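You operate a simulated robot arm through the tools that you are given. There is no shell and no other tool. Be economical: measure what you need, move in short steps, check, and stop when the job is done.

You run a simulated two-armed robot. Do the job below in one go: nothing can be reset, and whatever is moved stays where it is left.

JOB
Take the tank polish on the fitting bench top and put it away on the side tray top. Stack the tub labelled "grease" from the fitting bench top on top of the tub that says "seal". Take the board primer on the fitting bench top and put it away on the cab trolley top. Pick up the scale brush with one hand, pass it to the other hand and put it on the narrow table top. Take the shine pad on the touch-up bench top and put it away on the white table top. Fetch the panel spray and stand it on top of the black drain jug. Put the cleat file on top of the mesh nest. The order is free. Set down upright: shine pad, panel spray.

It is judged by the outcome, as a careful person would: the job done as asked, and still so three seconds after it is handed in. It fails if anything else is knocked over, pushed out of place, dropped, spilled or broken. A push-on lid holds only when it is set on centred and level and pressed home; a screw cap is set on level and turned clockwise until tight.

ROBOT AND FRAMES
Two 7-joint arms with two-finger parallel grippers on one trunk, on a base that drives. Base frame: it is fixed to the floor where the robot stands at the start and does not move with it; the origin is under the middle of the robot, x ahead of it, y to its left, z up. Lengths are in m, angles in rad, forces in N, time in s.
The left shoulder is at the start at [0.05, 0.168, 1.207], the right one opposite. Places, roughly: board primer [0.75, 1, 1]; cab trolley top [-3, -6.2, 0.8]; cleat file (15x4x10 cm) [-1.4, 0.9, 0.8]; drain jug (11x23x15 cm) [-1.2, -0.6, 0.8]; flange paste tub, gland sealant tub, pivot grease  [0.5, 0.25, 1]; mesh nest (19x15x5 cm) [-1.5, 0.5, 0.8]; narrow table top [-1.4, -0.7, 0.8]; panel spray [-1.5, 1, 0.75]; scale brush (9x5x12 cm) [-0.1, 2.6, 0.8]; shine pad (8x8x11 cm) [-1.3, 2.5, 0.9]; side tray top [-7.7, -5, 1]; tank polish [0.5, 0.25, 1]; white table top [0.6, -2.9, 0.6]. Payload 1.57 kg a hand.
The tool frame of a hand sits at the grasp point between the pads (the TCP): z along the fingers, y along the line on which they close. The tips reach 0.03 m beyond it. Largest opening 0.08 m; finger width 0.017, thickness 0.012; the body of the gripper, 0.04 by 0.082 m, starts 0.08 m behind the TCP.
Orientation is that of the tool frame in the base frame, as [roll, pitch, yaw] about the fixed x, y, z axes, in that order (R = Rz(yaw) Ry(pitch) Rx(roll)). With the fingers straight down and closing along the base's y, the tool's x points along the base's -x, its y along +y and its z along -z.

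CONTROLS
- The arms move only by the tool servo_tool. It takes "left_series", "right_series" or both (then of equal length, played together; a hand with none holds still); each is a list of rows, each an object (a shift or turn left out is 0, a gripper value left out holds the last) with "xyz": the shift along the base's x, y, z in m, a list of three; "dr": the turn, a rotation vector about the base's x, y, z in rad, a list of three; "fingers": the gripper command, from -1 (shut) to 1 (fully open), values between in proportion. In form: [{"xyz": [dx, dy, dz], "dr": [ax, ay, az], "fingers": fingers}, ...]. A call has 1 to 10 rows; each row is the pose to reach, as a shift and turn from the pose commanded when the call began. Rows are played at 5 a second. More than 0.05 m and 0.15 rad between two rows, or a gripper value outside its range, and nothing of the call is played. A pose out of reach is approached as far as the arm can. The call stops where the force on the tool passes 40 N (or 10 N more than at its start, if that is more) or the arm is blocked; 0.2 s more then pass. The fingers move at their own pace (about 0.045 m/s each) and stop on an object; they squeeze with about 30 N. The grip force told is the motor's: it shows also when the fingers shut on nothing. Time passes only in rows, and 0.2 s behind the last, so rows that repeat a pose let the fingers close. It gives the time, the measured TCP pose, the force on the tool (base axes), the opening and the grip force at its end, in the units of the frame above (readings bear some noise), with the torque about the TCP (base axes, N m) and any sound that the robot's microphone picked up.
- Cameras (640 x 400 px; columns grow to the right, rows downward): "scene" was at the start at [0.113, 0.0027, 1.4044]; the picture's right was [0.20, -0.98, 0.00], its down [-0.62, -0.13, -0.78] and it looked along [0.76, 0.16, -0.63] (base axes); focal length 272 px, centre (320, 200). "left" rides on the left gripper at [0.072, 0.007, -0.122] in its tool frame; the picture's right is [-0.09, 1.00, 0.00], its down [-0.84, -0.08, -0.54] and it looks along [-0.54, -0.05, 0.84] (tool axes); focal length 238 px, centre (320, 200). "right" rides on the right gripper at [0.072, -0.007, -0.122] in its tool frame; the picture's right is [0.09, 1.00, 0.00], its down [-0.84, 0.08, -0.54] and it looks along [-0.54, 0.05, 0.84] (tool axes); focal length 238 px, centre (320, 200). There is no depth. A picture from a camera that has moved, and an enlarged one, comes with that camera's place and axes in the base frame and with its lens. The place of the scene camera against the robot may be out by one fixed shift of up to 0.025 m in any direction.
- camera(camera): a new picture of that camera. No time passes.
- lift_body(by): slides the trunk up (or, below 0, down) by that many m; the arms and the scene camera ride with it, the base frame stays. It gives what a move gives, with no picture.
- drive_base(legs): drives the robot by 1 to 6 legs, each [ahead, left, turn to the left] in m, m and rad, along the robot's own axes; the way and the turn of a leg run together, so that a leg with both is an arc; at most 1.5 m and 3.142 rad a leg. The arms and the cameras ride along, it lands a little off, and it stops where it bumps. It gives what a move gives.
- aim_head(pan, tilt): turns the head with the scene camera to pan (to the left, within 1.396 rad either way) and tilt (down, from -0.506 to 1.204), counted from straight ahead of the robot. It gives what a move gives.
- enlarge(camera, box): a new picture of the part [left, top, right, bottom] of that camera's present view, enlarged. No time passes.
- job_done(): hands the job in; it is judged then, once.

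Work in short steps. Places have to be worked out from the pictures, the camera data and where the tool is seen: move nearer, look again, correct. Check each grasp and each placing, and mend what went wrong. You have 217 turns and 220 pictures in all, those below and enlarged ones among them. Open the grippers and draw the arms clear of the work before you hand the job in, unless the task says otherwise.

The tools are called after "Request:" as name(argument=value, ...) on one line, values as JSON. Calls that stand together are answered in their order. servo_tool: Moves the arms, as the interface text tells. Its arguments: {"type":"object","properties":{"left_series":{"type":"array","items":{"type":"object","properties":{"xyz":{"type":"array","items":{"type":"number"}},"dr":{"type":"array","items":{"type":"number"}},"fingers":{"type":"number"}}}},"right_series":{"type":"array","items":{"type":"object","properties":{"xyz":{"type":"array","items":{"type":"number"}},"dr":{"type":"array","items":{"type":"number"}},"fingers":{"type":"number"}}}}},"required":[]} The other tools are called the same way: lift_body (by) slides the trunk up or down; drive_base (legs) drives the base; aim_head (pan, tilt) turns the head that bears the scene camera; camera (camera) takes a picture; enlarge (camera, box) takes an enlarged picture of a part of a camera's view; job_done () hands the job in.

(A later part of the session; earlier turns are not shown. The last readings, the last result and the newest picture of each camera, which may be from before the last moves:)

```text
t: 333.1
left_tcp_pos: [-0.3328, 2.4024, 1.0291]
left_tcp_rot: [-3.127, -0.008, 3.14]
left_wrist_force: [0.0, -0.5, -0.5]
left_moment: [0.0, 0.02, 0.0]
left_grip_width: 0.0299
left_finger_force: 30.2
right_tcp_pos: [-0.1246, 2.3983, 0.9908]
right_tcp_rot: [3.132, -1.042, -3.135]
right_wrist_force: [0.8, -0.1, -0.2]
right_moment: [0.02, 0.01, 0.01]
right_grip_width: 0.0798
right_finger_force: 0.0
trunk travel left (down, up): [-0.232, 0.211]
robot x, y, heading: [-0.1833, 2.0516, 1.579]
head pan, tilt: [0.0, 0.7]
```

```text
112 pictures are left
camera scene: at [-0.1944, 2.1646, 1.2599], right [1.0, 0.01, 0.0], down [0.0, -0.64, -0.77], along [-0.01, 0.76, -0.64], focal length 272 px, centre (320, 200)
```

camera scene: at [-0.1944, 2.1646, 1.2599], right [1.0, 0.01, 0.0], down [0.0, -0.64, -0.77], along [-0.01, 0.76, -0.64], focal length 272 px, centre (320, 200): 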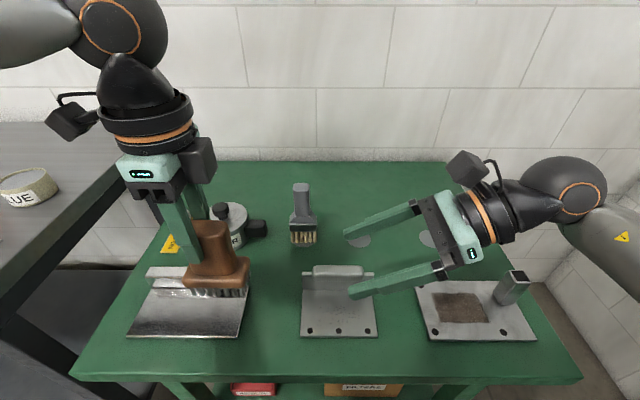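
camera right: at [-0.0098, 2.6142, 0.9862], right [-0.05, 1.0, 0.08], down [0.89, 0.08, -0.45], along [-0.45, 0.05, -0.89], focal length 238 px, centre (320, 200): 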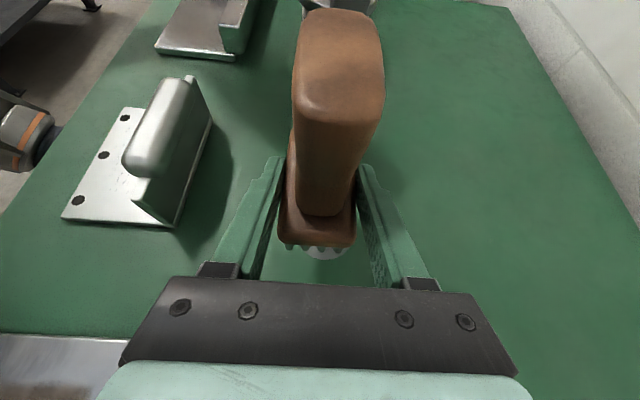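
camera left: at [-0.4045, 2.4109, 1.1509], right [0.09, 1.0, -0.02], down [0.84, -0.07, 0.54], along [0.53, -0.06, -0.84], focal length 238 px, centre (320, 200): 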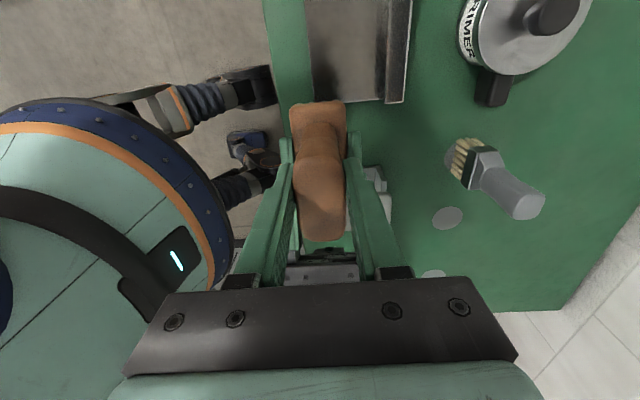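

Handover succeeded. I untilt the right hand while raising the trunk, then back off to look at the touch-up bench.

Request:
lift_body(by=0.15)

Request:
servo_tool(right_series=[{"xyz": [0.02, -0.01, 0], "dr": [0, -0.15, 0]}, {"xyz": [0.04, -0.02, 0], "dr": [0, -0.3, 0]}, {"xyz": [0.06, -0.03, 0], "dr": [0, -0.45, 0]}, {"xyz": [0.08, -0.04, 0], "dr": [0, -0.6, 0]}, {"xyz": [0.1, -0.05, 0], "dr": [0, -0.75, 0]}, {"xyz": [0.12, -0.05, 0], "dr": [0, -0.9, 0]}, {"xyz": [0.13, -0.05, 0], "dr": [0, -1.045, 0]}])

Request:
servo_tool(right_series=[{"dr": [0, 0, 0.15]}, {"dr": [0, 0, 0.3]}, {"dr": [0, 0, 0.45]}, {"dr": [0, 0, 0.6]}, {"dr": [0, 0, 0.75]}, {"dr": [0, 0, 0.9]}, {"dr": [0, 0, 1.05]}, {"dr": [0, 0, 1.2]}, {"dr": [0, 0, 1.35]}, {"dr": [0, 0, 1.5]}])

Request:
drive_base(legs=[[-0.25, 0.0, 0.0], [0.0, 0.9, 0.0]])

Request:
aim_head(pan=0.2, tilt=0.6)

Request:
camera(camera="scene")

```text
t: 334.8
left_tcp_pos: [-0.3324, 2.4029, 1.1791]
left_tcp_rot: [-3.127, -0.007, 3.141]
left_wrist_force: [0.0, -0.5, -2.1]
left_moment: [0.03, 0.01, 0.0]
left_grip_width: 0.0297
left_finger_force: 29.7
right_tcp_pos: [-0.1242, 2.3993, 1.1407]
right_tcp_rot: [3.132, -1.042, -3.135]
right_wrist_force: [-0.5, -0.3, -0.2]
right_moment: [0.03, -0.01, -0.02]
right_grip_width: 0.0805
right_finger_force: 0.1
trunk travel left (down, up): [-0.382, 0.061]
robot x, y, heading: [-0.1829, 2.056, 1.576]
head pan, tilt: [0.0, 0.7]
```

```text
t: 336.4
left_tcp_pos: [-0.3337, 2.4044, 1.1771]
left_tcp_rot: [-3.128, -0.007, -3.141]
left_wrist_force: [0.5, -0.7, -2.5]
left_moment: [-0.02, -0.01, -0.01]
left_grip_width: 0.03
left_finger_force: 30.1
right_tcp_pos: [0.0055, 2.3483, 1.1425]
right_tcp_rot: [3.141, 0.006, -3.139]
right_wrist_force: [-0.5, 0.6, -0.1]
right_moment: [-0.01, 0.0, 0.01]
right_grip_width: 0.08
right_finger_force: 0.1
trunk travel left (down, up): [-0.382, 0.061]
robot x, y, heading: [-0.1803, 2.055, 1.579]
head pan, tilt: [0.0, 0.7]
```

```text
t: 338.6
left_tcp_pos: [-0.3335, 2.4046, 1.1777]
left_tcp_rot: [-3.128, -0.006, 3.141]
left_wrist_force: [-0.5, 0.5, -3.1]
left_moment: [0.01, 0.04, 0.0]
left_grip_width: 0.0297
left_finger_force: 29.8
right_tcp_pos: [0.0059, 2.3493, 1.1406]
right_tcp_rot: [3.139, 0.004, -1.635]
right_wrist_force: [0.0, -0.1, 0.5]
right_moment: [0.0, 0.02, 0.03]
right_grip_width: 0.0798
right_finger_force: 0.0
trunk travel left (down, up): [-0.382, 0.061]
robot x, y, heading: [-0.1827, 2.0542, 1.578]
head pan, tilt: [0.0, 0.7]
```

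```text
t: 344.7
left_tcp_pos: [-1.2116, 2.1515, 1.1786]
left_tcp_rot: [-3.128, -0.008, 3.137]
left_wrist_force: [-0.3, 0.7, -2.1]
left_moment: [0.02, -0.01, 0.03]
left_grip_width: 0.0295
left_finger_force: 29.9
right_tcp_pos: [-0.8717, 2.0958, 1.1397]
right_tcp_rot: [3.139, 0.003, -1.643]
right_wrist_force: [0.7, -0.5, -0.4]
right_moment: [0.03, 0.0, -0.04]
right_grip_width: 0.0801
right_finger_force: 0.1
trunk travel left (down, up): [-0.382, 0.061]
robot x, y, heading: [-1.0591, 1.8013, 1.576]
head pan, tilt: [0.0, 0.7]
```

```text
t: 345.4
left_tcp_pos: [-1.2088, 2.1515, 1.1769]
left_tcp_rot: [-3.124, -0.008, 3.137]
left_wrist_force: [0.0, 0.1, -3.2]
left_moment: [0.04, -0.01, 0.02]
left_grip_width: 0.0299
left_finger_force: 30.1
right_tcp_pos: [-0.8718, 2.0958, 1.1402]
right_tcp_rot: [3.14, 0.003, -1.643]
right_wrist_force: [-0.2, 0.6, 0.1]
right_moment: [-0.03, -0.01, 0.03]
right_grip_width: 0.08
right_finger_force: 0.0
trunk travel left (down, up): [-0.382, 0.061]
robot x, y, heading: [-1.0616, 1.7993, 1.571]
head pan, tilt: [0.201, 0.6]
```

```text
111 pictures are left
camera scene: at [-1.0904, 1.9143, 1.4185], right [0.98, 0.2, 0.0], down [0.11, -0.55, -0.82], along [-0.16, 0.81, -0.57], focal length 272 px, centre (320, 200)
```

scene: 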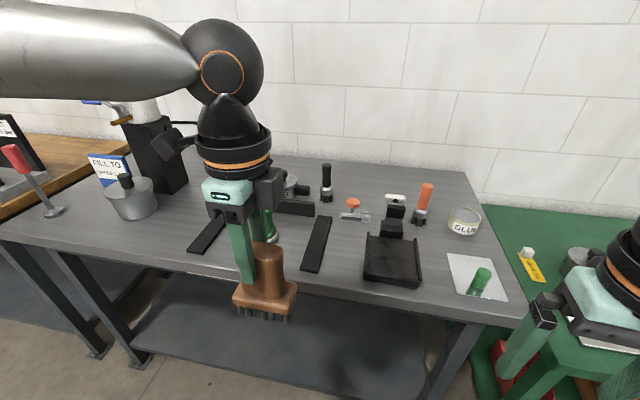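

The shine pad is probably the green-knobbed pad hidden behind the left hand; I drive left 0.4 to see it with the right side free.

Request:
drive_base(legs=[[0.0, 0.4, 0.0]])

Request:
aim_head(pan=-0.2, tilt=0.6)

Request:
camera(camera="scene")

Request:
camera(camera="right")

```text
t: 347.9
left_tcp_pos: [-1.6079, 2.1522, 1.1782]
left_tcp_rot: [-3.128, -0.008, 3.135]
left_wrist_force: [0.1, -0.1, -3.5]
left_moment: [0.01, 0.0, -0.01]
left_grip_width: 0.0298
left_finger_force: 30.2
right_tcp_pos: [-1.27, 2.097, 1.1411]
right_tcp_rot: [3.139, 0.003, -1.645]
right_wrist_force: [0.0, 0.2, 0.0]
right_moment: [0.01, 0.02, -0.03]
right_grip_width: 0.08
right_finger_force: 0.0
trunk travel left (down, up): [-0.382, 0.061]
robot x, y, heading: [-1.4614, 1.8066, 1.564]
head pan, tilt: [0.201, 0.6]
```

```text
t: 348.8
left_tcp_pos: [-1.6078, 2.1519, 1.1786]
left_tcp_rot: [-3.126, -0.007, 3.134]
left_wrist_force: [-1.2, 0.1, -2.3]
left_moment: [0.02, 0.01, -0.01]
left_grip_width: 0.0298
left_finger_force: 29.9
right_tcp_pos: [-1.2702, 2.0959, 1.1411]
right_tcp_rot: [3.141, 0.004, -1.645]
right_wrist_force: [-0.3, -0.4, 0.1]
right_moment: [0.01, -0.02, -0.01]
right_grip_width: 0.0801
right_finger_force: 0.0
trunk travel left (down, up): [-0.382, 0.061]
robot x, y, heading: [-1.462, 1.8023, 1.574]
head pan, tilt: [-0.201, 0.6]
```

```text
110 pictures are left
camera scene: at [-1.4535, 1.9141, 1.4185], right [0.98, -0.2, 0.0], down [-0.11, -0.55, -0.82], along [0.16, 0.81, -0.57], focal length 272 px, centre (320, 200)
```

scene: 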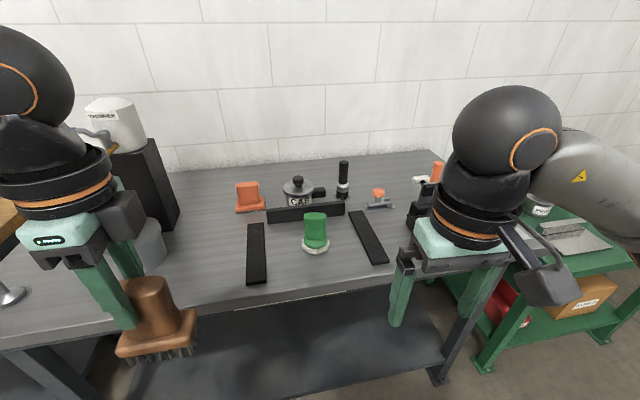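

```text
109 pictures are left
camera right: at [-1.2682, 2.0226, 1.2636], right [-1.0, -0.02, 0.0], down [-0.01, 0.84, 0.55], along [-0.01, 0.55, -0.84], focal length 238 px, centre (320, 200)
```

right: 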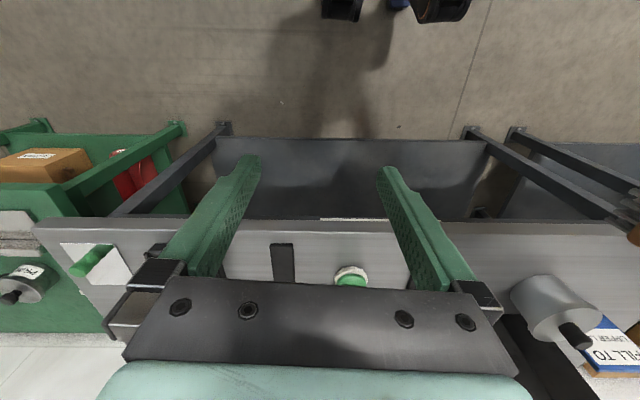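

The green-handled round pad with white fleece base, at ≈(−1.35,2.50), is the shine pad. Drive closer.

Request:
drive_base(legs=[[0.2, 0.05, 0.0]])

Request:
servo_tool(right_series=[{"xyz": [-0.02, 0.03, 0], "dr": [0, 0, 0.07]}, {"xyz": [-0.03, 0.07, -0.01], "dr": [0, 0, 0.07]}, {"xyz": [-0.04, 0.1, -0.03], "dr": [0, 0, 0.07]}])

Request:
camera(camera="right")

Request:
camera(camera="scene")

```text
t: 350.4
left_tcp_pos: [-1.6561, 2.3514, 1.1791]
left_tcp_rot: [-3.125, -0.007, 3.133]
left_wrist_force: [0.0, 0.5, -3.0]
left_moment: [-0.05, 0.04, 0.0]
left_grip_width: 0.0298
left_finger_force: 30.4
right_tcp_pos: [-1.3186, 2.2931, 1.1402]
right_tcp_rot: [3.14, 0.003, -1.648]
right_wrist_force: [-1.4, 0.2, -0.1]
right_moment: [0.0, -0.01, -0.01]
right_grip_width: 0.0801
right_finger_force: 0.0
trunk travel left (down, up): [-0.382, 0.061]
robot x, y, heading: [-1.5067, 1.9975, 1.568]
head pan, tilt: [-0.201, 0.6]
```

```text
t: 351.2
left_tcp_pos: [-1.6559, 2.3507, 1.1793]
left_tcp_rot: [-3.126, -0.007, 3.132]
left_wrist_force: [0.5, -0.1, -2.3]
left_moment: [-0.01, 0.02, 0.01]
left_grip_width: 0.0295
left_finger_force: 29.7
right_tcp_pos: [-1.3588, 2.3938, 1.1101]
right_tcp_rot: [3.14, 0.004, -1.576]
right_wrist_force: [0.1, -0.3, 1.2]
right_moment: [0.01, -0.01, 0.03]
right_grip_width: 0.0801
right_finger_force: 0.0
trunk travel left (down, up): [-0.382, 0.061]
robot x, y, heading: [-1.5095, 1.9984, 1.567]
head pan, tilt: [-0.201, 0.6]
```

```text
108 pictures are left
camera right: at [-1.3515, 2.3212, 1.2328], right [-1.0, -0.09, 0.0], down [-0.07, 0.84, 0.55], along [-0.05, 0.54, -0.84], focal length 238 px, centre (320, 200)
```

right: 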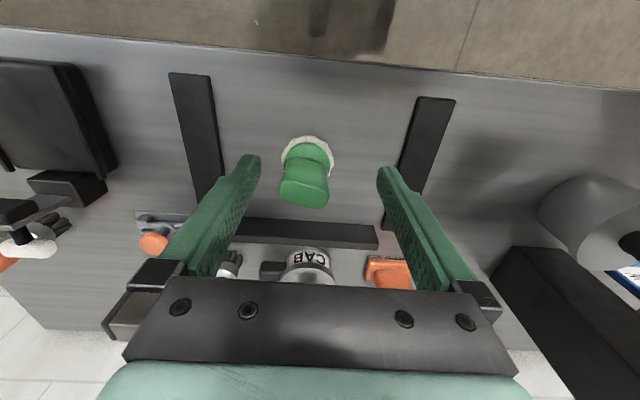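

```text
107 pictures are left
camera scene: at [-1.5024, 2.1125, 1.4184], right [0.98, -0.2, 0.0], down [-0.11, -0.55, -0.82], along [0.17, 0.81, -0.57], focal length 272 px, centre (320, 200)
```

scene: 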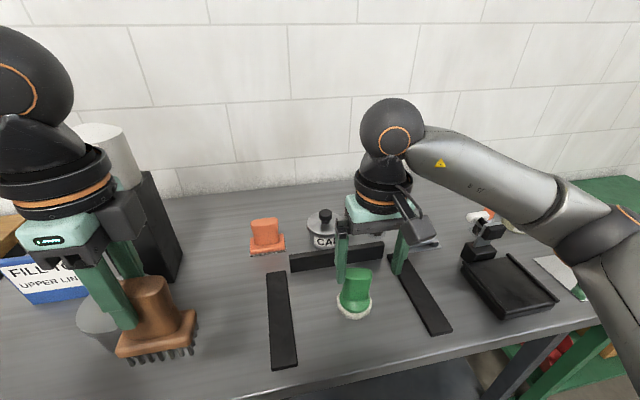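

Pad centre ≈(−1.345,2.478), top z≈0.96; the handle is ~6.5 cm wide in x, so I rotate the right hand to close along y and centre above it.

Request:
servo_tool(right_series=[{"xyz": [0.002, 0.01, 0], "dr": [0, 0, -0.15]}, {"xyz": [0.004, 0.02, 0], "dr": [0, 0, -0.3]}, {"xyz": [0.006, 0.03, 0], "dr": [0, 0, -0.45]}, {"xyz": [0.008, 0.04, 0], "dr": [0, 0, -0.6]}, {"xyz": [0.01, 0.05, 0], "dr": [0, 0, -0.75]}, {"xyz": [0.012, 0.06, 0], "dr": [0, 0, -0.9]}, {"xyz": [0.014, 0.07, 0], "dr": [0, 0, -1.05]}, {"xyz": [0.014, 0.08, 0], "dr": [0, 0, -1.2]}, {"xyz": [0.014, 0.084, 0], "dr": [0, 0, -1.35]}, {"xyz": [0.014, 0.084, -0.02], "dr": [0, 0, -1.5]}])

Request:
camera(camera="right")

```text
t: 353.4
left_tcp_pos: [-1.6557, 2.3505, 1.1786]
left_tcp_rot: [-3.126, -0.005, 3.134]
left_wrist_force: [0.5, 0.1, -2.3]
left_moment: [-0.01, 0.05, -0.01]
left_grip_width: 0.0299
left_finger_force: 30.4
right_tcp_pos: [-1.3442, 2.4776, 1.0905]
right_tcp_rot: [3.138, 0.004, -3.08]
right_wrist_force: [-0.2, 0.5, -0.7]
right_moment: [0.0, -0.01, -0.01]
right_grip_width: 0.08
right_finger_force: 0.1
trunk travel left (down, up): [-0.382, 0.061]
robot x, y, heading: [-1.5061, 1.9997, 1.566]
head pan, tilt: [-0.201, 0.6]
```

```text
106 pictures are left
camera right: at [-1.4153, 2.4665, 1.2129], right [-0.15, 0.99, 0.0], down [0.83, 0.13, 0.55], along [0.54, 0.09, -0.84], focal length 238 px, centre (320, 200)
```

right: 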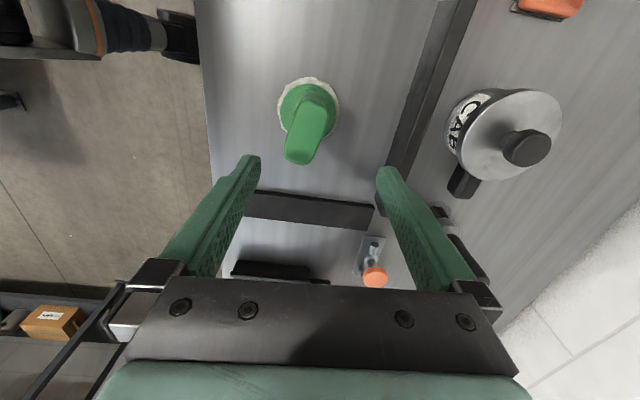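

Refined: handle centre ≈(−1.333,2.466). Adjust and descend to TCP z≈0.937, then close and lift a little.

Request:
servo_tool(right_series=[{"xyz": [0.01, -0.012, -0.03]}, {"xyz": [0.01, -0.012, -0.07]}, {"xyz": [0.01, -0.012, -0.11]}, {"xyz": [0.01, -0.012, -0.14]}, {"xyz": [0.01, -0.012, -0.153]}])

Request:
camera(camera="right")

Request:
enlarge(camera="scene", box=[260, 160, 500, 340])

```text
t: 354.6
left_tcp_pos: [-1.656, 2.3506, 1.178]
left_tcp_rot: [-3.127, -0.008, 3.133]
left_wrist_force: [0.7, 0.3, -3.2]
left_moment: [-0.05, 0.02, 0.01]
left_grip_width: 0.0299
left_finger_force: 29.6
right_tcp_pos: [-1.3315, 2.4668, 0.9377]
right_tcp_rot: [3.138, 0.003, -3.076]
right_wrist_force: [-0.8, 0.0, -0.1]
right_moment: [0.01, 0.03, -0.01]
right_grip_width: 0.08
right_finger_force: 0.1
trunk travel left (down, up): [-0.382, 0.061]
robot x, y, heading: [-1.5122, 2.0005, 1.563]
head pan, tilt: [-0.201, 0.6]
```

```text
105 pictures are left
camera right: at [-1.4048, 2.4536, 1.0614], right [-0.16, 0.99, 0.0], down [0.83, 0.13, 0.55], along [0.54, 0.09, -0.84], focal length 238 px, centre (320, 200)
```

right: 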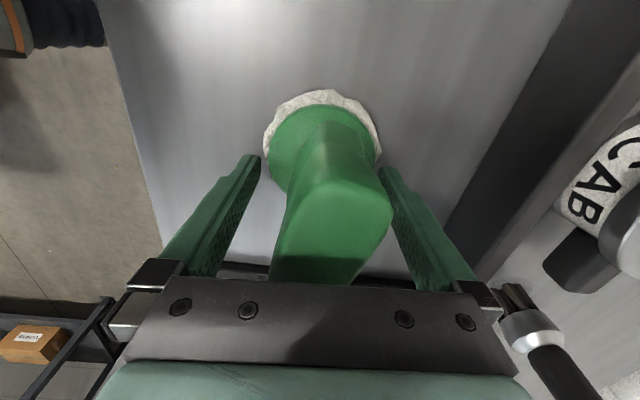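

```text
2.22 times, centred on (380, 250) of scene
camera zoom: at [-1.5021, 2.1119, 1.4185], right [0.98, -0.2, 0.0], down [-0.11, -0.55, -0.82], along [0.17, 0.81, -0.57], focal length 605 px, centre (187, 89)
```

zoom: 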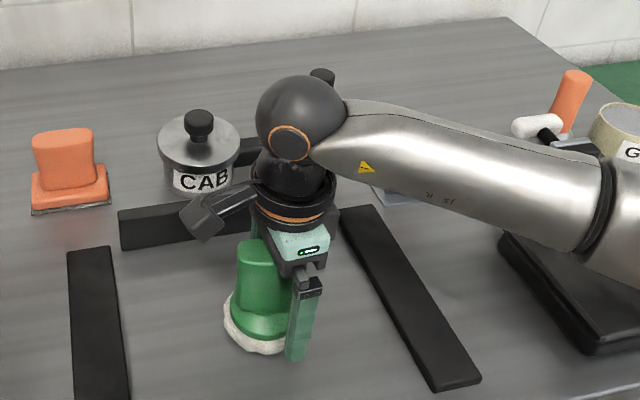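

Handle sits between the fingers. Close and lift slightly.

Request:
servo_tool(right_series=[{"xyz": [-0.006, 0.002, 0], "dr": [0, 0, -0.1]}, {"xyz": [-0.006, 0.002, 0], "dr": [0, 0, -0.1], "fingers": -1}, {"xyz": [-0.006, 0.002, 0], "dr": [0, 0, -0.1], "fingers": -1}, {"xyz": [-0.006, 0.002, 0], "dr": [0, 0, -0.1], "fingers": -1}, {"xyz": [-0.006, 0.002, 0.01], "dr": [0, 0, -0.1]}, {"xyz": [-0.006, 0.002, 0.03], "dr": [0, 0, -0.1]}, {"xyz": [-0.006, 0.002, 0.05], "dr": [0, 0, -0.1]}])

Request:
camera(camera="right")

Request:
enlarge(camera="scene", box=[260, 160, 500, 340])

```text
t: 356.2
left_tcp_pos: [-1.6558, 2.3498, 1.1784]
left_tcp_rot: [-3.128, -0.005, 3.132]
left_wrist_force: [-0.3, -0.2, -2.2]
left_moment: [-0.01, 0.03, 0.02]
left_grip_width: 0.0299
left_finger_force: 30.3
right_tcp_pos: [-1.3402, 2.4682, 0.9887]
right_tcp_rot: [3.14, 0.003, 3.106]
right_wrist_force: [-0.9, -0.2, -2.4]
right_moment: [-0.02, 0.01, -0.01]
right_grip_width: 0.0715
right_finger_force: 30.2
trunk travel left (down, up): [-0.382, 0.061]
robot x, y, heading: [-1.5081, 1.9985, 1.571]
head pan, tilt: [-0.201, 0.6]
```

```text
103 pictures are left
camera right: at [-1.4128, 2.4624, 1.1107], right [-0.06, 1.0, 0.0], down [0.84, 0.05, 0.55], along [0.54, 0.03, -0.84], focal length 238 px, centre (320, 200)
```

right: 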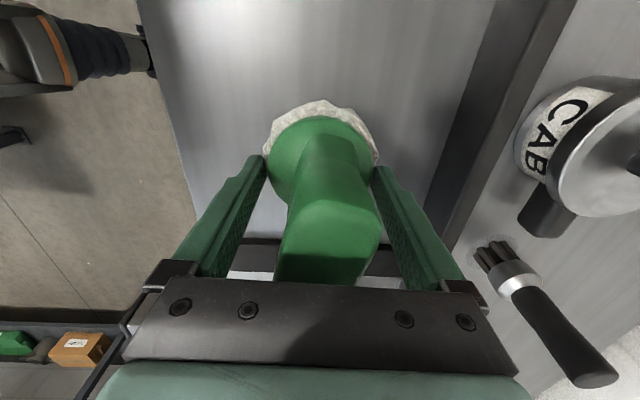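

```text
2.22 times, centred on (380, 250) of scene
camera zoom: at [-1.5022, 2.112, 1.4184], right [0.98, -0.2, 0.0], down [-0.11, -0.55, -0.82], along [0.17, 0.81, -0.57], focal length 605 px, centre (187, 89)
```

zoom: 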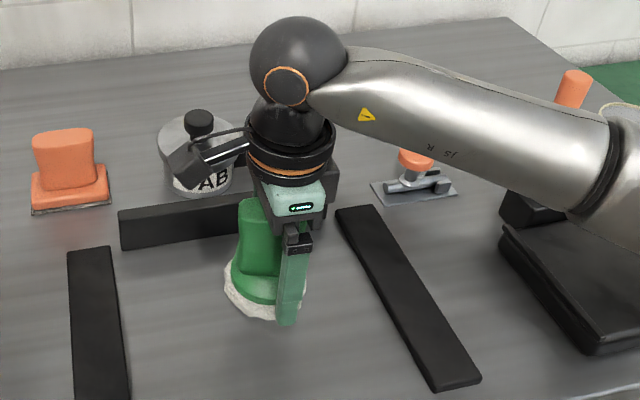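

It is lifted but held by the base disc (71 mm), a weak hold. I set it back, regrasp 2.2 cm higher on the handle.

Request:
servo_tool(right_series=[{"xyz": [0, 0, -0.02]}, {"xyz": [0, 0, -0.04]}, {"xyz": [0, 0, -0.049]}, {"xyz": [0, 0, -0.049], "fingers": 1}, {"xyz": [0, 0, -0.049], "fingers": 1}, {"xyz": [0, 0, -0.026]}, {"xyz": [0, 0, -0.026], "fingers": -1}, {"xyz": [0, 0, -0.026], "fingers": -1}, {"xyz": [0, 0, -0.026], "fingers": -1}, {"xyz": [0, 0, -0.026], "fingers": -1}])

Request:
servo_tool(right_series=[{"xyz": [0, 0, 0.01]}, {"xyz": [0, 0, 0.03]}, {"xyz": [0, 0, 0.06]}])

Request:
camera(camera="right")

Request:
enlarge(camera="scene", box=[260, 130, 500, 310])

```text
t: 358.4
left_tcp_pos: [-1.6562, 2.3493, 1.1787]
left_tcp_rot: [-3.129, -0.007, 3.133]
left_wrist_force: [-0.2, -0.9, -3.5]
left_moment: [-0.01, 0.04, 0.01]
left_grip_width: 0.0295
left_finger_force: 29.8
right_tcp_pos: [-1.3401, 2.4695, 0.9644]
right_tcp_rot: [3.139, 0.001, 3.107]
right_wrist_force: [-1.1, -0.5, 8.9]
right_moment: [-0.4, 0.1, -0.12]
right_grip_width: 0.0316
right_finger_force: 23.0
trunk travel left (down, up): [-0.382, 0.061]
robot x, y, heading: [-1.5105, 2.0034, 1.568]
head pan, tilt: [-0.201, 0.6]
```

```text
t: 359.2
left_tcp_pos: [-1.6562, 2.3502, 1.1782]
left_tcp_rot: [-3.129, -0.008, 3.133]
left_wrist_force: [-0.1, -0.2, -3.3]
left_moment: [0.03, -0.02, -0.02]
left_grip_width: 0.0297
left_finger_force: 30.0
right_tcp_pos: [-1.3395, 2.4681, 1.0208]
right_tcp_rot: [3.14, 0.005, 3.105]
right_wrist_force: [0.3, 0.3, -2.7]
right_moment: [0.01, -0.02, 0.0]
right_grip_width: 0.0297
right_finger_force: 30.0
trunk travel left (down, up): [-0.382, 0.061]
robot x, y, heading: [-1.5106, 2.004, 1.568]
head pan, tilt: [-0.201, 0.6]
```

```text
101 pictures are left
camera right: at [-1.4118, 2.4638, 1.1438], right [-0.06, 1.0, 0.0], down [0.84, 0.05, 0.55], along [0.55, 0.03, -0.84], focal length 238 px, centre (320, 200)
```

right: 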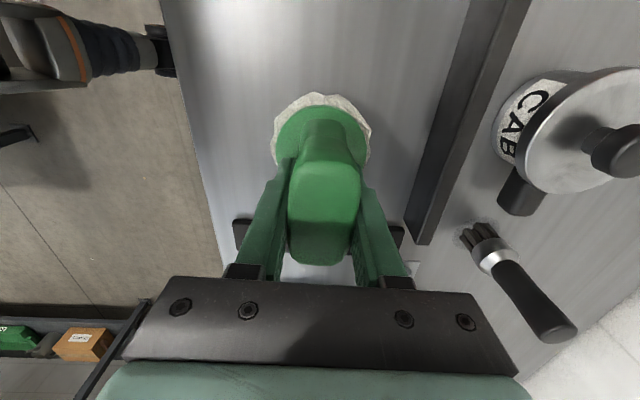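

```text
2.22 times, centred on (380, 220) of scene
camera zoom: at [-1.5022, 2.1119, 1.4184], right [0.98, -0.2, 0.0], down [-0.11, -0.55, -0.83], along [0.17, 0.81, -0.56], focal length 605 px, centre (187, 156)
```

zoom: 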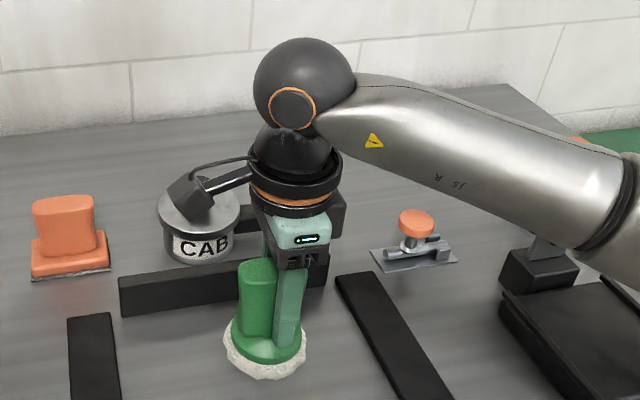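

Now held properly on the handle. Raise it, back away, and drive to the main aisle beside the narrow table.

Request:
servo_tool(right_series=[{"xyz": [0, 0, 0.04]}, {"xyz": [0, 0, 0.08]}, {"xyz": [0.01, -0.03, 0.11]}, {"xyz": [0.02, -0.07, 0.13]}, {"xyz": [0.03, -0.11, 0.14]}, {"xyz": [0.04, -0.15, 0.15]}])

Request:
drive_base(legs=[[-0.25, 0.0, 0.0], [0.0, -1.05, 0.0], [-1.3, 0.0, 0.0], [-1.0, 0.0, 0.0], [0.0, 0.0, 1.57]])

Request:
aim_head(pan=0.0, tilt=0.5)

Request:
camera(camera="scene")

```text
t: 360.6
left_tcp_pos: [-1.6559, 2.3494, 1.1791]
left_tcp_rot: [-3.127, -0.008, 3.132]
left_wrist_force: [-0.1, -0.8, -1.9]
left_moment: [0.03, -0.01, 0.03]
left_grip_width: 0.0298
left_finger_force: 30.1
right_tcp_pos: [-1.2984, 2.3184, 1.1735]
right_tcp_rot: [3.138, 0.003, 3.107]
right_wrist_force: [0.5, -0.4, -2.5]
right_moment: [0.05, -0.03, 0.04]
right_grip_width: 0.0296
right_finger_force: 29.7
trunk travel left (down, up): [-0.382, 0.061]
robot x, y, heading: [-1.5086, 2.0002, 1.567]
head pan, tilt: [-0.201, 0.6]
```

```text
t: 382.2
left_tcp_pos: [-0.7615, -0.7244, 1.1794]
left_tcp_rot: [-3.128, -0.008, -1.564]
left_wrist_force: [0.8, 0.5, -2.2]
left_moment: [-0.03, 0.01, -0.01]
left_grip_width: 0.0295
left_finger_force: 29.5
right_tcp_pos: [-0.7361, -0.3692, 1.1734]
right_tcp_rot: [3.139, 0.003, -1.589]
right_wrist_force: [-0.1, -0.4, -3.3]
right_moment: [0.0, 0.04, 0.0]
right_grip_width: 0.0298
right_finger_force: 30.2
trunk travel left (down, up): [-0.382, 0.061]
robot x, y, heading: [-0.4133, -0.5721, -3.129]
head pan, tilt: [-0.201, 0.6]
```

```text
t: 382.9
left_tcp_pos: [-0.7601, -0.7247, 1.1787]
left_tcp_rot: [-3.125, -0.009, -1.561]
left_wrist_force: [0.4, -0.3, -2.7]
left_moment: [0.03, -0.01, -0.02]
left_grip_width: 0.0296
left_finger_force: 30.2
right_tcp_pos: [-0.7372, -0.3679, 1.1729]
right_tcp_rot: [3.141, 0.003, -1.586]
right_wrist_force: [0.5, -0.5, -3.5]
right_moment: [0.01, -0.01, -0.02]
right_grip_width: 0.03
right_finger_force: 29.5
trunk travel left (down, up): [-0.382, 0.061]
robot x, y, heading: [-0.4122, -0.5733, -3.124]
head pan, tilt: [0.0, 0.499]
```

```text
99 pictures are left
camera scene: at [-0.5554, -0.5875, 1.4275], right [-0.02, 1.0, 0.0], down [0.48, 0.01, -0.88], along [-0.88, -0.01, -0.48], focal length 272 px, centre (320, 200)
```

scene: 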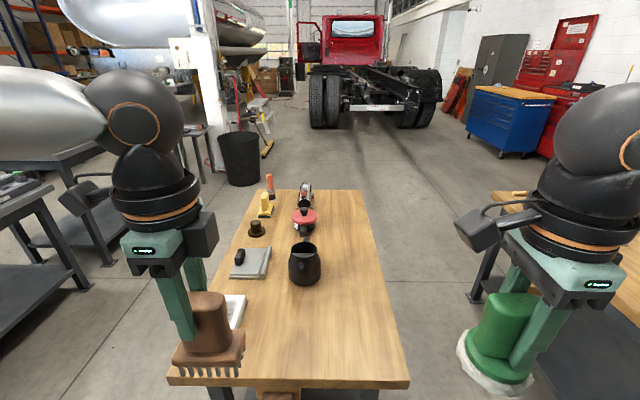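

Narrow table: near edge x≈−0.88, y −0.91…−0.40; jug at (−1.25,−0.64). I move closer and put the brush on the free near area at ≈(−0.98,−0.64).

Request:
drive_base(legs=[[0.15, -0.1, 0.0]])

Request:
camera(camera="left")

Request:
enlarge(camera="scene", box=[160, 170, 460, 400])

```text
t: 384.4
left_tcp_pos: [-0.9083, -0.6285, 1.1786]
left_tcp_rot: [-3.127, -0.009, -1.561]
left_wrist_force: [0.1, 0.3, -2.5]
left_moment: [-0.03, -0.01, 0.02]
left_grip_width: 0.0298
left_finger_force: 30.1
right_tcp_pos: [-0.8829, -0.2707, 1.1723]
right_tcp_rot: [3.138, 0.004, -1.586]
right_wrist_force: [-1.2, 0.4, -2.1]
right_moment: [0.02, -0.02, 0.01]
right_grip_width: 0.0297
right_finger_force: 30.0
trunk travel left (down, up): [-0.382, 0.061]
robot x, y, heading: [-0.5588, -0.4763, -3.126]
head pan, tilt: [0.0, 0.499]
```

```text
98 pictures are left
camera left: at [-0.9157, -0.6995, 1.3008], right [-1.0, 0.08, -0.02], down [0.06, 0.84, 0.54], along [0.06, 0.53, -0.84], focal length 238 px, centre (320, 200)
```

left: 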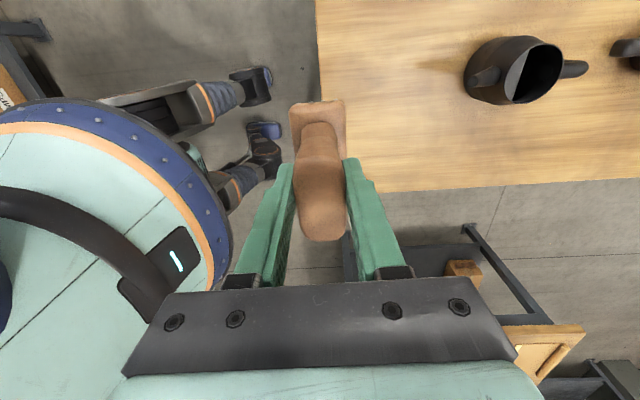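

```text
1.74 times, centred on (310, 285) of scene
camera zoom: at [-0.7018, -0.4913, 1.4275], right [-0.02, 1.0, 0.0], down [0.48, 0.01, -0.88], along [-0.88, -0.01, -0.48], focal length 474 px, centre (337, 52)
```

zoom: 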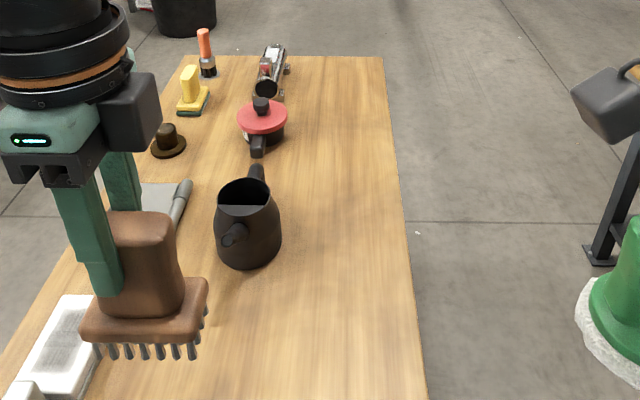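

Place the brush at ≈(−0.955,−0.63): move and descend to just above the table.

Request:
servo_tool(left_series=[{"xyz": [-0.02, 0, -0.03]}, {"xyz": [-0.04, 0, -0.07]}, {"xyz": [-0.047, 0, -0.11]}, {"xyz": [-0.047, 0, -0.15]}, {"xyz": [-0.047, 0, -0.19]}, {"xyz": [-0.047, 0, -0.22]}, {"xyz": [-0.047, 0, -0.235]}])

Request:
servo_tool(left_series=[{"xyz": [0, 0, -0.007]}, {"xyz": [0, 0, -0.014]}, {"xyz": [0, 0, -0.021]}, {"xyz": [0, 0, -0.028]}, {"xyz": [0, 0, -0.035]}, {"xyz": [0, 0, -0.042]}])

Request:
enlarge(camera="scene", box=[100, 170, 440, 400])

```text
t: 386.0
left_tcp_pos: [-0.948, -0.6399, 0.9493]
left_tcp_rot: [-3.127, -0.007, -1.561]
left_wrist_force: [0.0, 0.1, -2.7]
left_moment: [-0.05, 0.0, 0.01]
left_grip_width: 0.0299
left_finger_force: 29.8
left hand out of reach, approached as far as the arm can: row 6, 7
right_tcp_pos: [-0.8824, -0.2722, 1.1734]
right_tcp_rot: [3.141, 0.002, -1.587]
right_wrist_force: [0.1, -0.3, -1.8]
right_moment: [0.02, 0.0, 0.0]
right_grip_width: 0.0298
right_finger_force: 29.6
trunk travel left (down, up): [-0.382, 0.061]
robot x, y, heading: [-0.5588, -0.4726, -3.122]
head pan, tilt: [0.0, 0.499]
```

```text
t: 387.4
left_tcp_pos: [-0.939, -0.656, 0.9234]
left_tcp_rot: [-3.128, -0.005, -1.561]
left_wrist_force: [-0.5, -0.4, -3.2]
left_moment: [0.04, 0.04, -0.03]
left_grip_width: 0.0299
left_finger_force: 30.3
left hand out of reach, approached as far as the arm can: row 1, 2, 3, 4, 5, 6
right_tcp_pos: [-0.8816, -0.2719, 1.173]
right_tcp_rot: [3.141, 0.004, -1.585]
right_wrist_force: [0.4, 0.3, -2.6]
right_moment: [0.02, -0.04, 0.02]
right_grip_width: 0.0297
right_finger_force: 29.9
trunk travel left (down, up): [-0.382, 0.061]
robot x, y, heading: [-0.5629, -0.4739, -3.124]
head pan, tilt: [0.0, 0.499]
```

```text
1.74 times, centred on (270, 285) of scene
camera zoom: at [-0.7012, -0.4919, 1.4275], right [-0.02, 1.0, 0.0], down [0.48, 0.01, -0.88], along [-0.88, -0.01, -0.48], focal length 474 px, centre (407, 52)
```

zoom: 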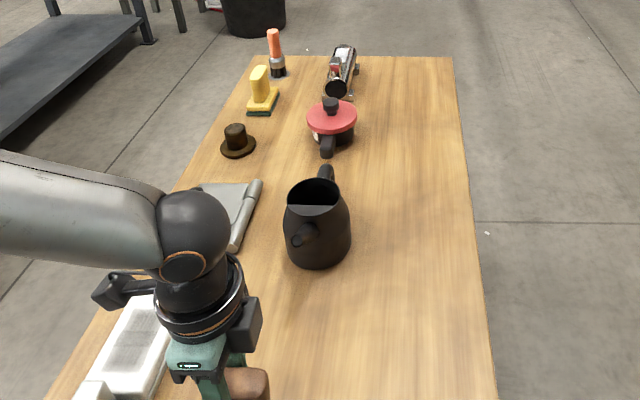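

Almost down (bottom ≈0.81) but at the arm's limit; I lower the trunk in small amounts till contact.

Request:
lift_body(by=-0.01)

Request:
lift_body(by=-0.006)

```text
t: 388.0
left_tcp_pos: [-0.9387, -0.6561, 0.9137]
left_tcp_rot: [-3.128, -0.005, -1.561]
left_wrist_force: [0.0, -1.2, -2.1]
left_moment: [-0.02, 0.01, 0.02]
left_grip_width: 0.0299
left_finger_force: 29.7
right_tcp_pos: [-0.883, -0.2719, 1.1629]
right_tcp_rot: [3.14, 0.004, -1.588]
right_wrist_force: [0.3, -0.3, -2.1]
right_moment: [0.03, 0.0, -0.02]
right_grip_width: 0.0298
right_finger_force: 29.9
trunk travel left (down, up): [-0.372, 0.071]
robot x, y, heading: [-0.5602, -0.4761, -3.126]
head pan, tilt: [0.0, 0.499]
```

```text
t: 388.5
left_tcp_pos: [-0.9397, -0.6564, 0.9078]
left_tcp_rot: [-3.128, -0.005, -1.559]
left_wrist_force: [-1.1, 0.3, -3.1]
left_moment: [-0.01, -0.01, 0.02]
left_grip_width: 0.0299
left_finger_force: 29.7
right_tcp_pos: [-0.8821, -0.2722, 1.157]
right_tcp_rot: [3.14, 0.003, -1.587]
right_wrist_force: [0.6, 0.3, -1.6]
right_moment: [0.05, 0.01, 0.03]
right_grip_width: 0.0296
right_finger_force: 30.0
trunk travel left (down, up): [-0.366, 0.077]
robot x, y, heading: [-0.5604, -0.4757, -3.123]
head pan, tilt: [0.0, 0.499]
```

Still free; I lower another 8 mm twice, watching the force, and check the view.

Request:
lift_body(by=-0.008)

Request:
camera(camera="left")

Request:
lift_body(by=-0.008)

```text
t: 389.1
left_tcp_pos: [-0.9389, -0.6551, 0.8995]
left_tcp_rot: [-3.125, -0.006, -1.56]
left_wrist_force: [-0.2, -0.4, -1.9]
left_moment: [0.0, 0.01, 0.02]
left_grip_width: 0.0298
left_finger_force: 29.8
right_tcp_pos: [-0.8822, -0.271, 1.1503]
right_tcp_rot: [3.141, 0.002, -1.586]
right_wrist_force: [0.4, 0.2, -1.1]
right_moment: [0.0, -0.02, -0.05]
right_grip_width: 0.0297
right_finger_force: 29.9
trunk travel left (down, up): [-0.358, 0.085]
robot x, y, heading: [-0.5596, -0.4732, -3.127]
head pan, tilt: [0.0, 0.499]
```

```text
95 pictures are left
camera left: at [-0.9479, -0.7275, 1.0218], right [-1.0, 0.08, -0.01], down [0.06, 0.84, 0.54], along [0.06, 0.54, -0.84], focal length 238 px, centre (320, 200)
```

left: 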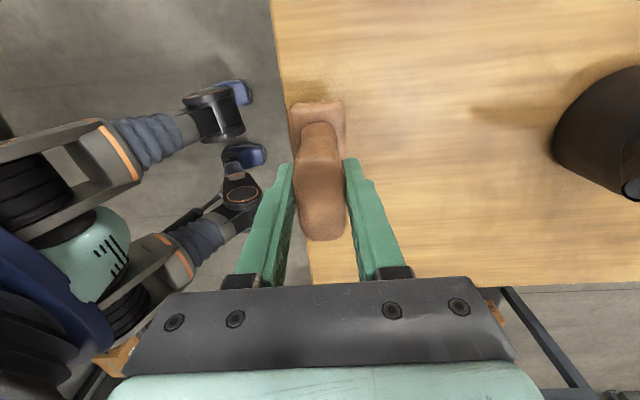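

```text
t: 389.7
left_tcp_pos: [-0.9402, -0.6566, 0.8918]
left_tcp_rot: [-3.127, -0.005, -1.56]
left_wrist_force: [-0.5, 0.4, -1.5]
left_moment: [-0.06, -0.03, -0.02]
left_grip_width: 0.0298
left_finger_force: 30.2
right_tcp_pos: [-0.8816, -0.2711, 1.1412]
right_tcp_rot: [3.139, 0.003, -1.587]
right_wrist_force: [1.1, 0.5, -1.5]
right_moment: [0.03, 0.03, -0.01]
right_grip_width: 0.0298
right_finger_force: 29.6
trunk travel left (down, up): [-0.35, 0.093]
robot x, y, heading: [-0.5619, -0.4749, -3.13]
head pan, tilt: [0.0, 0.499]
```

Table seems nearer z≈0.76; continue lowering gently.

Request:
lift_body(by=-0.008)

Request:
lift_body(by=-0.006)

Request:
lift_body(by=-0.005)

```text
t: 390.2
left_tcp_pos: [-0.9402, -0.6561, 0.8834]
left_tcp_rot: [-3.129, -0.005, -1.56]
left_wrist_force: [-0.6, -1.1, -3.3]
left_moment: [-0.02, -0.03, 0.03]
left_grip_width: 0.0299
left_finger_force: 29.8
right_tcp_pos: [-0.8817, -0.2714, 1.133]
right_tcp_rot: [3.139, 0.004, -1.587]
right_wrist_force: [0.0, 0.2, -1.8]
right_moment: [0.01, -0.01, -0.02]
right_grip_width: 0.0298
right_finger_force: 30.3
trunk travel left (down, up): [-0.342, 0.101]
robot x, y, heading: [-0.5599, -0.4752, -3.125]
head pan, tilt: [0.0, 0.499]
```

```text
t: 390.8
left_tcp_pos: [-0.9402, -0.6555, 0.8779]
left_tcp_rot: [-3.128, -0.003, -1.558]
left_wrist_force: [0.5, -0.1, -2.9]
left_moment: [-0.05, 0.0, 0.02]
left_grip_width: 0.0298
left_finger_force: 29.7
right_tcp_pos: [-0.8822, -0.2719, 1.1276]
right_tcp_rot: [3.141, 0.002, -1.586]
right_wrist_force: [1.1, 0.0, -2.5]
right_moment: [0.02, -0.01, -0.02]
right_grip_width: 0.0298
right_finger_force: 29.7
trunk travel left (down, up): [-0.336, 0.107]
robot x, y, heading: [-0.5588, -0.4752, -3.13]
head pan, tilt: [0.0, 0.499]
```

```text
t: 391.3
left_tcp_pos: [-0.9392, -0.6566, 0.8724]
left_tcp_rot: [-3.127, -0.005, -1.561]
left_wrist_force: [0.0, -0.4, -2.4]
left_moment: [0.0, -0.01, 0.0]
left_grip_width: 0.0298
left_finger_force: 29.8
right_tcp_pos: [-0.883, -0.2717, 1.1238]
right_tcp_rot: [3.139, 0.003, -1.586]
right_wrist_force: [-0.5, 0.8, -2.3]
right_moment: [-0.01, 0.02, -0.02]
right_grip_width: 0.0298
right_finger_force: 29.8
trunk travel left (down, up): [-0.331, 0.112]
robot x, y, heading: [-0.5594, -0.4766, -3.124]
head pan, tilt: [0.0, 0.499]
```

With the trunk lowered the arm can reach again; I use small arm steps with contact detection.

Request:
servo_tool(left_series=[{"xyz": [0, 0, -0.004]}, {"xyz": [0, 0, -0.008]}, {"xyz": [0, 0, -0.012]}, {"xyz": [0, 0, -0.016]}, {"xyz": [0, 0, -0.02]}, {"xyz": [0, 0, -0.024]}])

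Request:
camera(camera="scene")

```text
t: 392.7
left_tcp_pos: [-0.9378, -0.6631, 0.8594]
left_tcp_rot: [-3.137, -0.002, -1.564]
left_wrist_force: [-7.9, 8.7, 24.5]
left_moment: [0.18, 0.82, -0.19]
left_grip_width: 0.03
left_finger_force: 30.2
left hand out of reach, approached as far as the arm can: row 2, 3, 4, 5, 6
right_tcp_pos: [-0.8817, -0.2707, 1.1234]
right_tcp_rot: [3.139, 0.003, -1.587]
right_wrist_force: [0.9, 0.1, -3.1]
right_moment: [0.04, 0.01, -0.03]
right_grip_width: 0.0298
right_finger_force: 30.4
trunk travel left (down, up): [-0.331, 0.112]
robot x, y, heading: [-0.5606, -0.475, -3.126]
head pan, tilt: [0.0, 0.499]
```

```text
94 pictures are left
camera scene: at [-0.7001, -0.4899, 1.3767], right [-0.02, 1.0, 0.0], down [0.48, 0.01, -0.88], along [-0.88, -0.01, -0.48], focal length 272 px, centre (320, 200)
```

scene: 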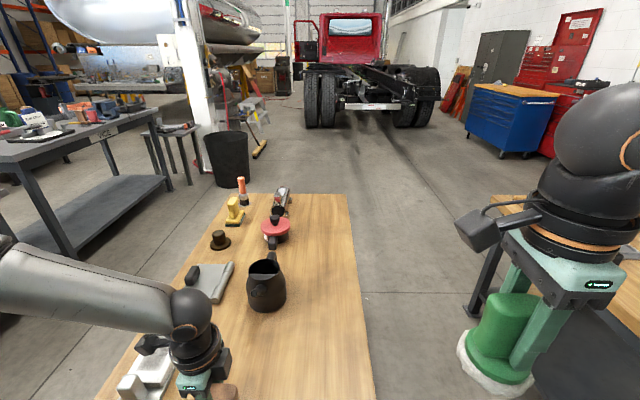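

Contact. Relax, release, and rise.

Request:
servo_tool(left_series=[{"xyz": [0, 0, 0.003]}, {"xyz": [0, 0, 0.004], "fingers": 0}, {"xyz": [0, 0, 0.004], "fingers": 0.6}, {"xyz": [0, 0, 0.004], "fingers": 0.9}, {"xyz": [0, 0, 0.03]}, {"xyz": [0, 0, 0.07]}, {"xyz": [0, 0, 0.11]}, {"xyz": [0, 0, 0.15]}, {"xyz": [0.01, 0, 0.19]}])

Request:
lift_body(by=0.1)

Request:
camera(camera="left")

Request:
aim_head(pan=0.1, tilt=0.8)

Request:
camera(camera="scene")

```text
t: 394.7
left_tcp_pos: [-0.9254, -0.6689, 1.0473]
left_tcp_rot: [-3.126, -0.005, -1.562]
left_wrist_force: [0.1, 0.6, 0.1]
left_moment: [0.0, 0.04, 0.02]
left_grip_width: 0.076
left_finger_force: 0.0
right_tcp_pos: [-0.8813, -0.2718, 1.1232]
right_tcp_rot: [3.138, 0.002, -1.585]
right_wrist_force: [-0.2, -0.9, -2.2]
right_moment: [0.04, -0.04, 0.0]
right_grip_width: 0.0297
right_finger_force: 30.0
trunk travel left (down, up): [-0.331, 0.112]
robot x, y, heading: [-0.5564, -0.4702, -3.13]
head pan, tilt: [0.0, 0.499]
```

```text
t: 396.1
left_tcp_pos: [-0.9267, -0.6695, 1.146]
left_tcp_rot: [-3.127, -0.005, -1.56]
left_wrist_force: [-0.5, -0.3, 0.1]
left_moment: [-0.03, -0.02, 0.02]
left_grip_width: 0.0761
left_finger_force: 0.0
right_tcp_pos: [-0.8822, -0.2727, 1.222]
right_tcp_rot: [3.141, 0.004, -1.586]
right_wrist_force: [-0.2, -0.1, -2.1]
right_moment: [0.02, 0.0, -0.01]
right_grip_width: 0.0298
right_finger_force: 30.1
trunk travel left (down, up): [-0.431, 0.012]
robot x, y, heading: [-0.5609, -0.4763, -3.119]
head pan, tilt: [0.0, 0.499]
```

```text
93 pictures are left
camera left: at [-0.9346, -0.7405, 1.269], right [-1.0, 0.08, -0.01], down [0.06, 0.84, 0.54], along [0.06, 0.54, -0.84], focal length 238 px, centre (320, 200)
```

left: 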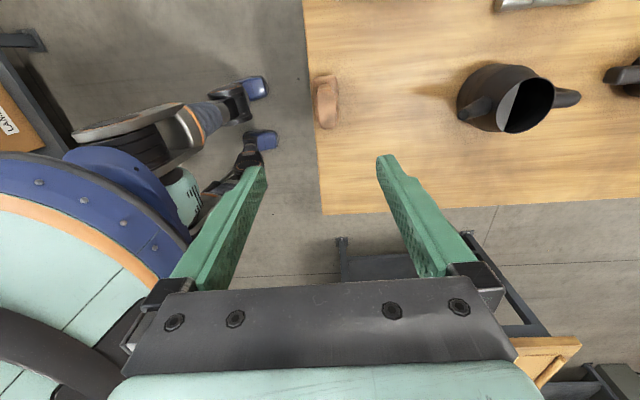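

```text
t: 396.9
left_tcp_pos: [-0.9252, -0.6688, 1.1466]
left_tcp_rot: [-3.127, -0.006, -1.561]
left_wrist_force: [0.2, 0.0, -1.0]
left_moment: [0.0, -0.02, -0.01]
left_grip_width: 0.076
left_finger_force: 0.0
right_tcp_pos: [-0.8819, -0.2719, 1.222]
right_tcp_rot: [3.14, 0.003, -1.587]
right_wrist_force: [0.9, -0.6, -2.8]
right_moment: [0.07, 0.0, -0.04]
right_grip_width: 0.0299
right_finger_force: 30.3
trunk travel left (down, up): [-0.431, 0.012]
robot x, y, heading: [-0.5584, -0.4744, -3.122]
head pan, tilt: [0.099, 0.799]
```

```text
92 pictures are left
camera scene: at [-0.6901, -0.4995, 1.4507], right [-0.12, 0.99, 0.0], down [0.71, 0.08, -0.7], along [-0.69, -0.08, -0.72], focal length 272 px, centre (320, 200)
```

scene: 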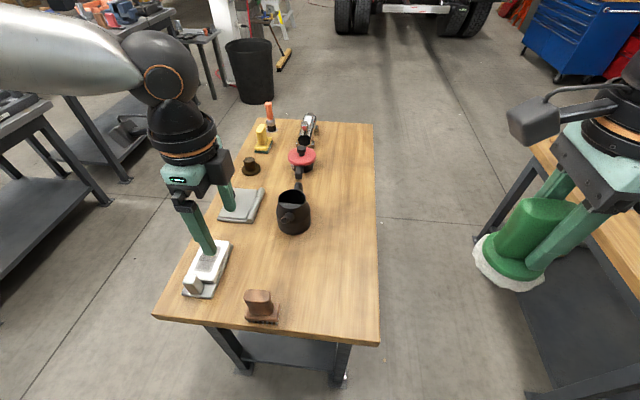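

The brush stands on the narrow table. Next the shine pad to the white table: back out, travel along the aisle sideways, and turn to face the white table.

Request:
drive_base(legs=[[-0.3, 0.0, 0.0], [0.0, 1.2, 0.0], [0.0, 1.15, 0.0], [0.0, 0.0, 3.13]])

Request:
aim_head(pan=0.0, tilt=0.6)

Request:
camera(camera="scene")

```text
t: 417.5
left_tcp_pos: [0.1191, -2.6462, 1.147]
left_tcp_rot: [-3.126, -0.005, 1.571]
left_wrist_force: [0.3, 0.4, 0.0]
left_moment: [-0.01, -0.02, 0.0]
left_grip_width: 0.0761
left_finger_force: 0.1
right_tcp_pos: [0.0707, -3.0428, 1.2221]
right_tcp_rot: [3.14, 0.003, 1.542]
right_wrist_force: [1.2, -0.1, -2.6]
right_moment: [-0.04, -0.04, 0.02]
right_grip_width: 0.0298
right_finger_force: 30.0
trunk travel left (down, up): [-0.431, 0.012]
robot x, y, heading: [-0.2498, -2.8382, 0.005]
head pan, tilt: [0.099, 0.799]
```

```text
t: 418.3
left_tcp_pos: [0.1191, -2.6463, 1.1468]
left_tcp_rot: [-3.127, -0.004, 1.568]
left_wrist_force: [-0.8, -0.5, -0.4]
left_moment: [-0.02, -0.02, 0.03]
left_grip_width: 0.076
left_finger_force: 0.0
right_tcp_pos: [0.072, -3.0429, 1.2224]
right_tcp_rot: [3.139, 0.004, 1.544]
right_wrist_force: [0.3, 0.2, -2.1]
right_moment: [-0.04, 0.03, -0.01]
right_grip_width: 0.0296
right_finger_force: 30.0
trunk travel left (down, up): [-0.431, 0.012]
robot x, y, heading: [-0.2483, -2.841, 0.005]
head pan, tilt: [0.0, 0.6]
```

```text
91 pictures are left
camera scene: at [-0.1321, -2.8504, 1.4674], right [0.01, -1.0, 0.0], down [-0.57, 0.0, -0.82], along [0.82, 0.01, -0.57], focal length 272 px, centre (320, 200)
```

scene: 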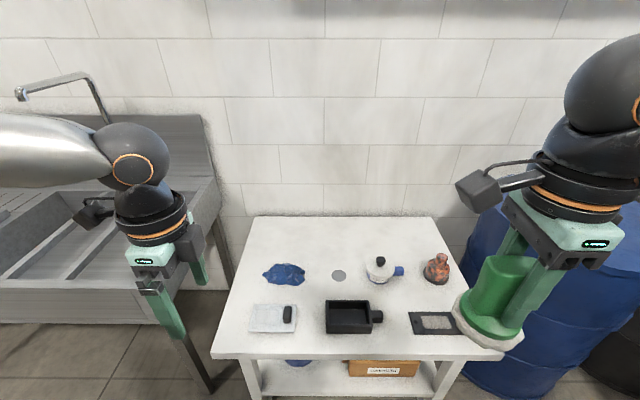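

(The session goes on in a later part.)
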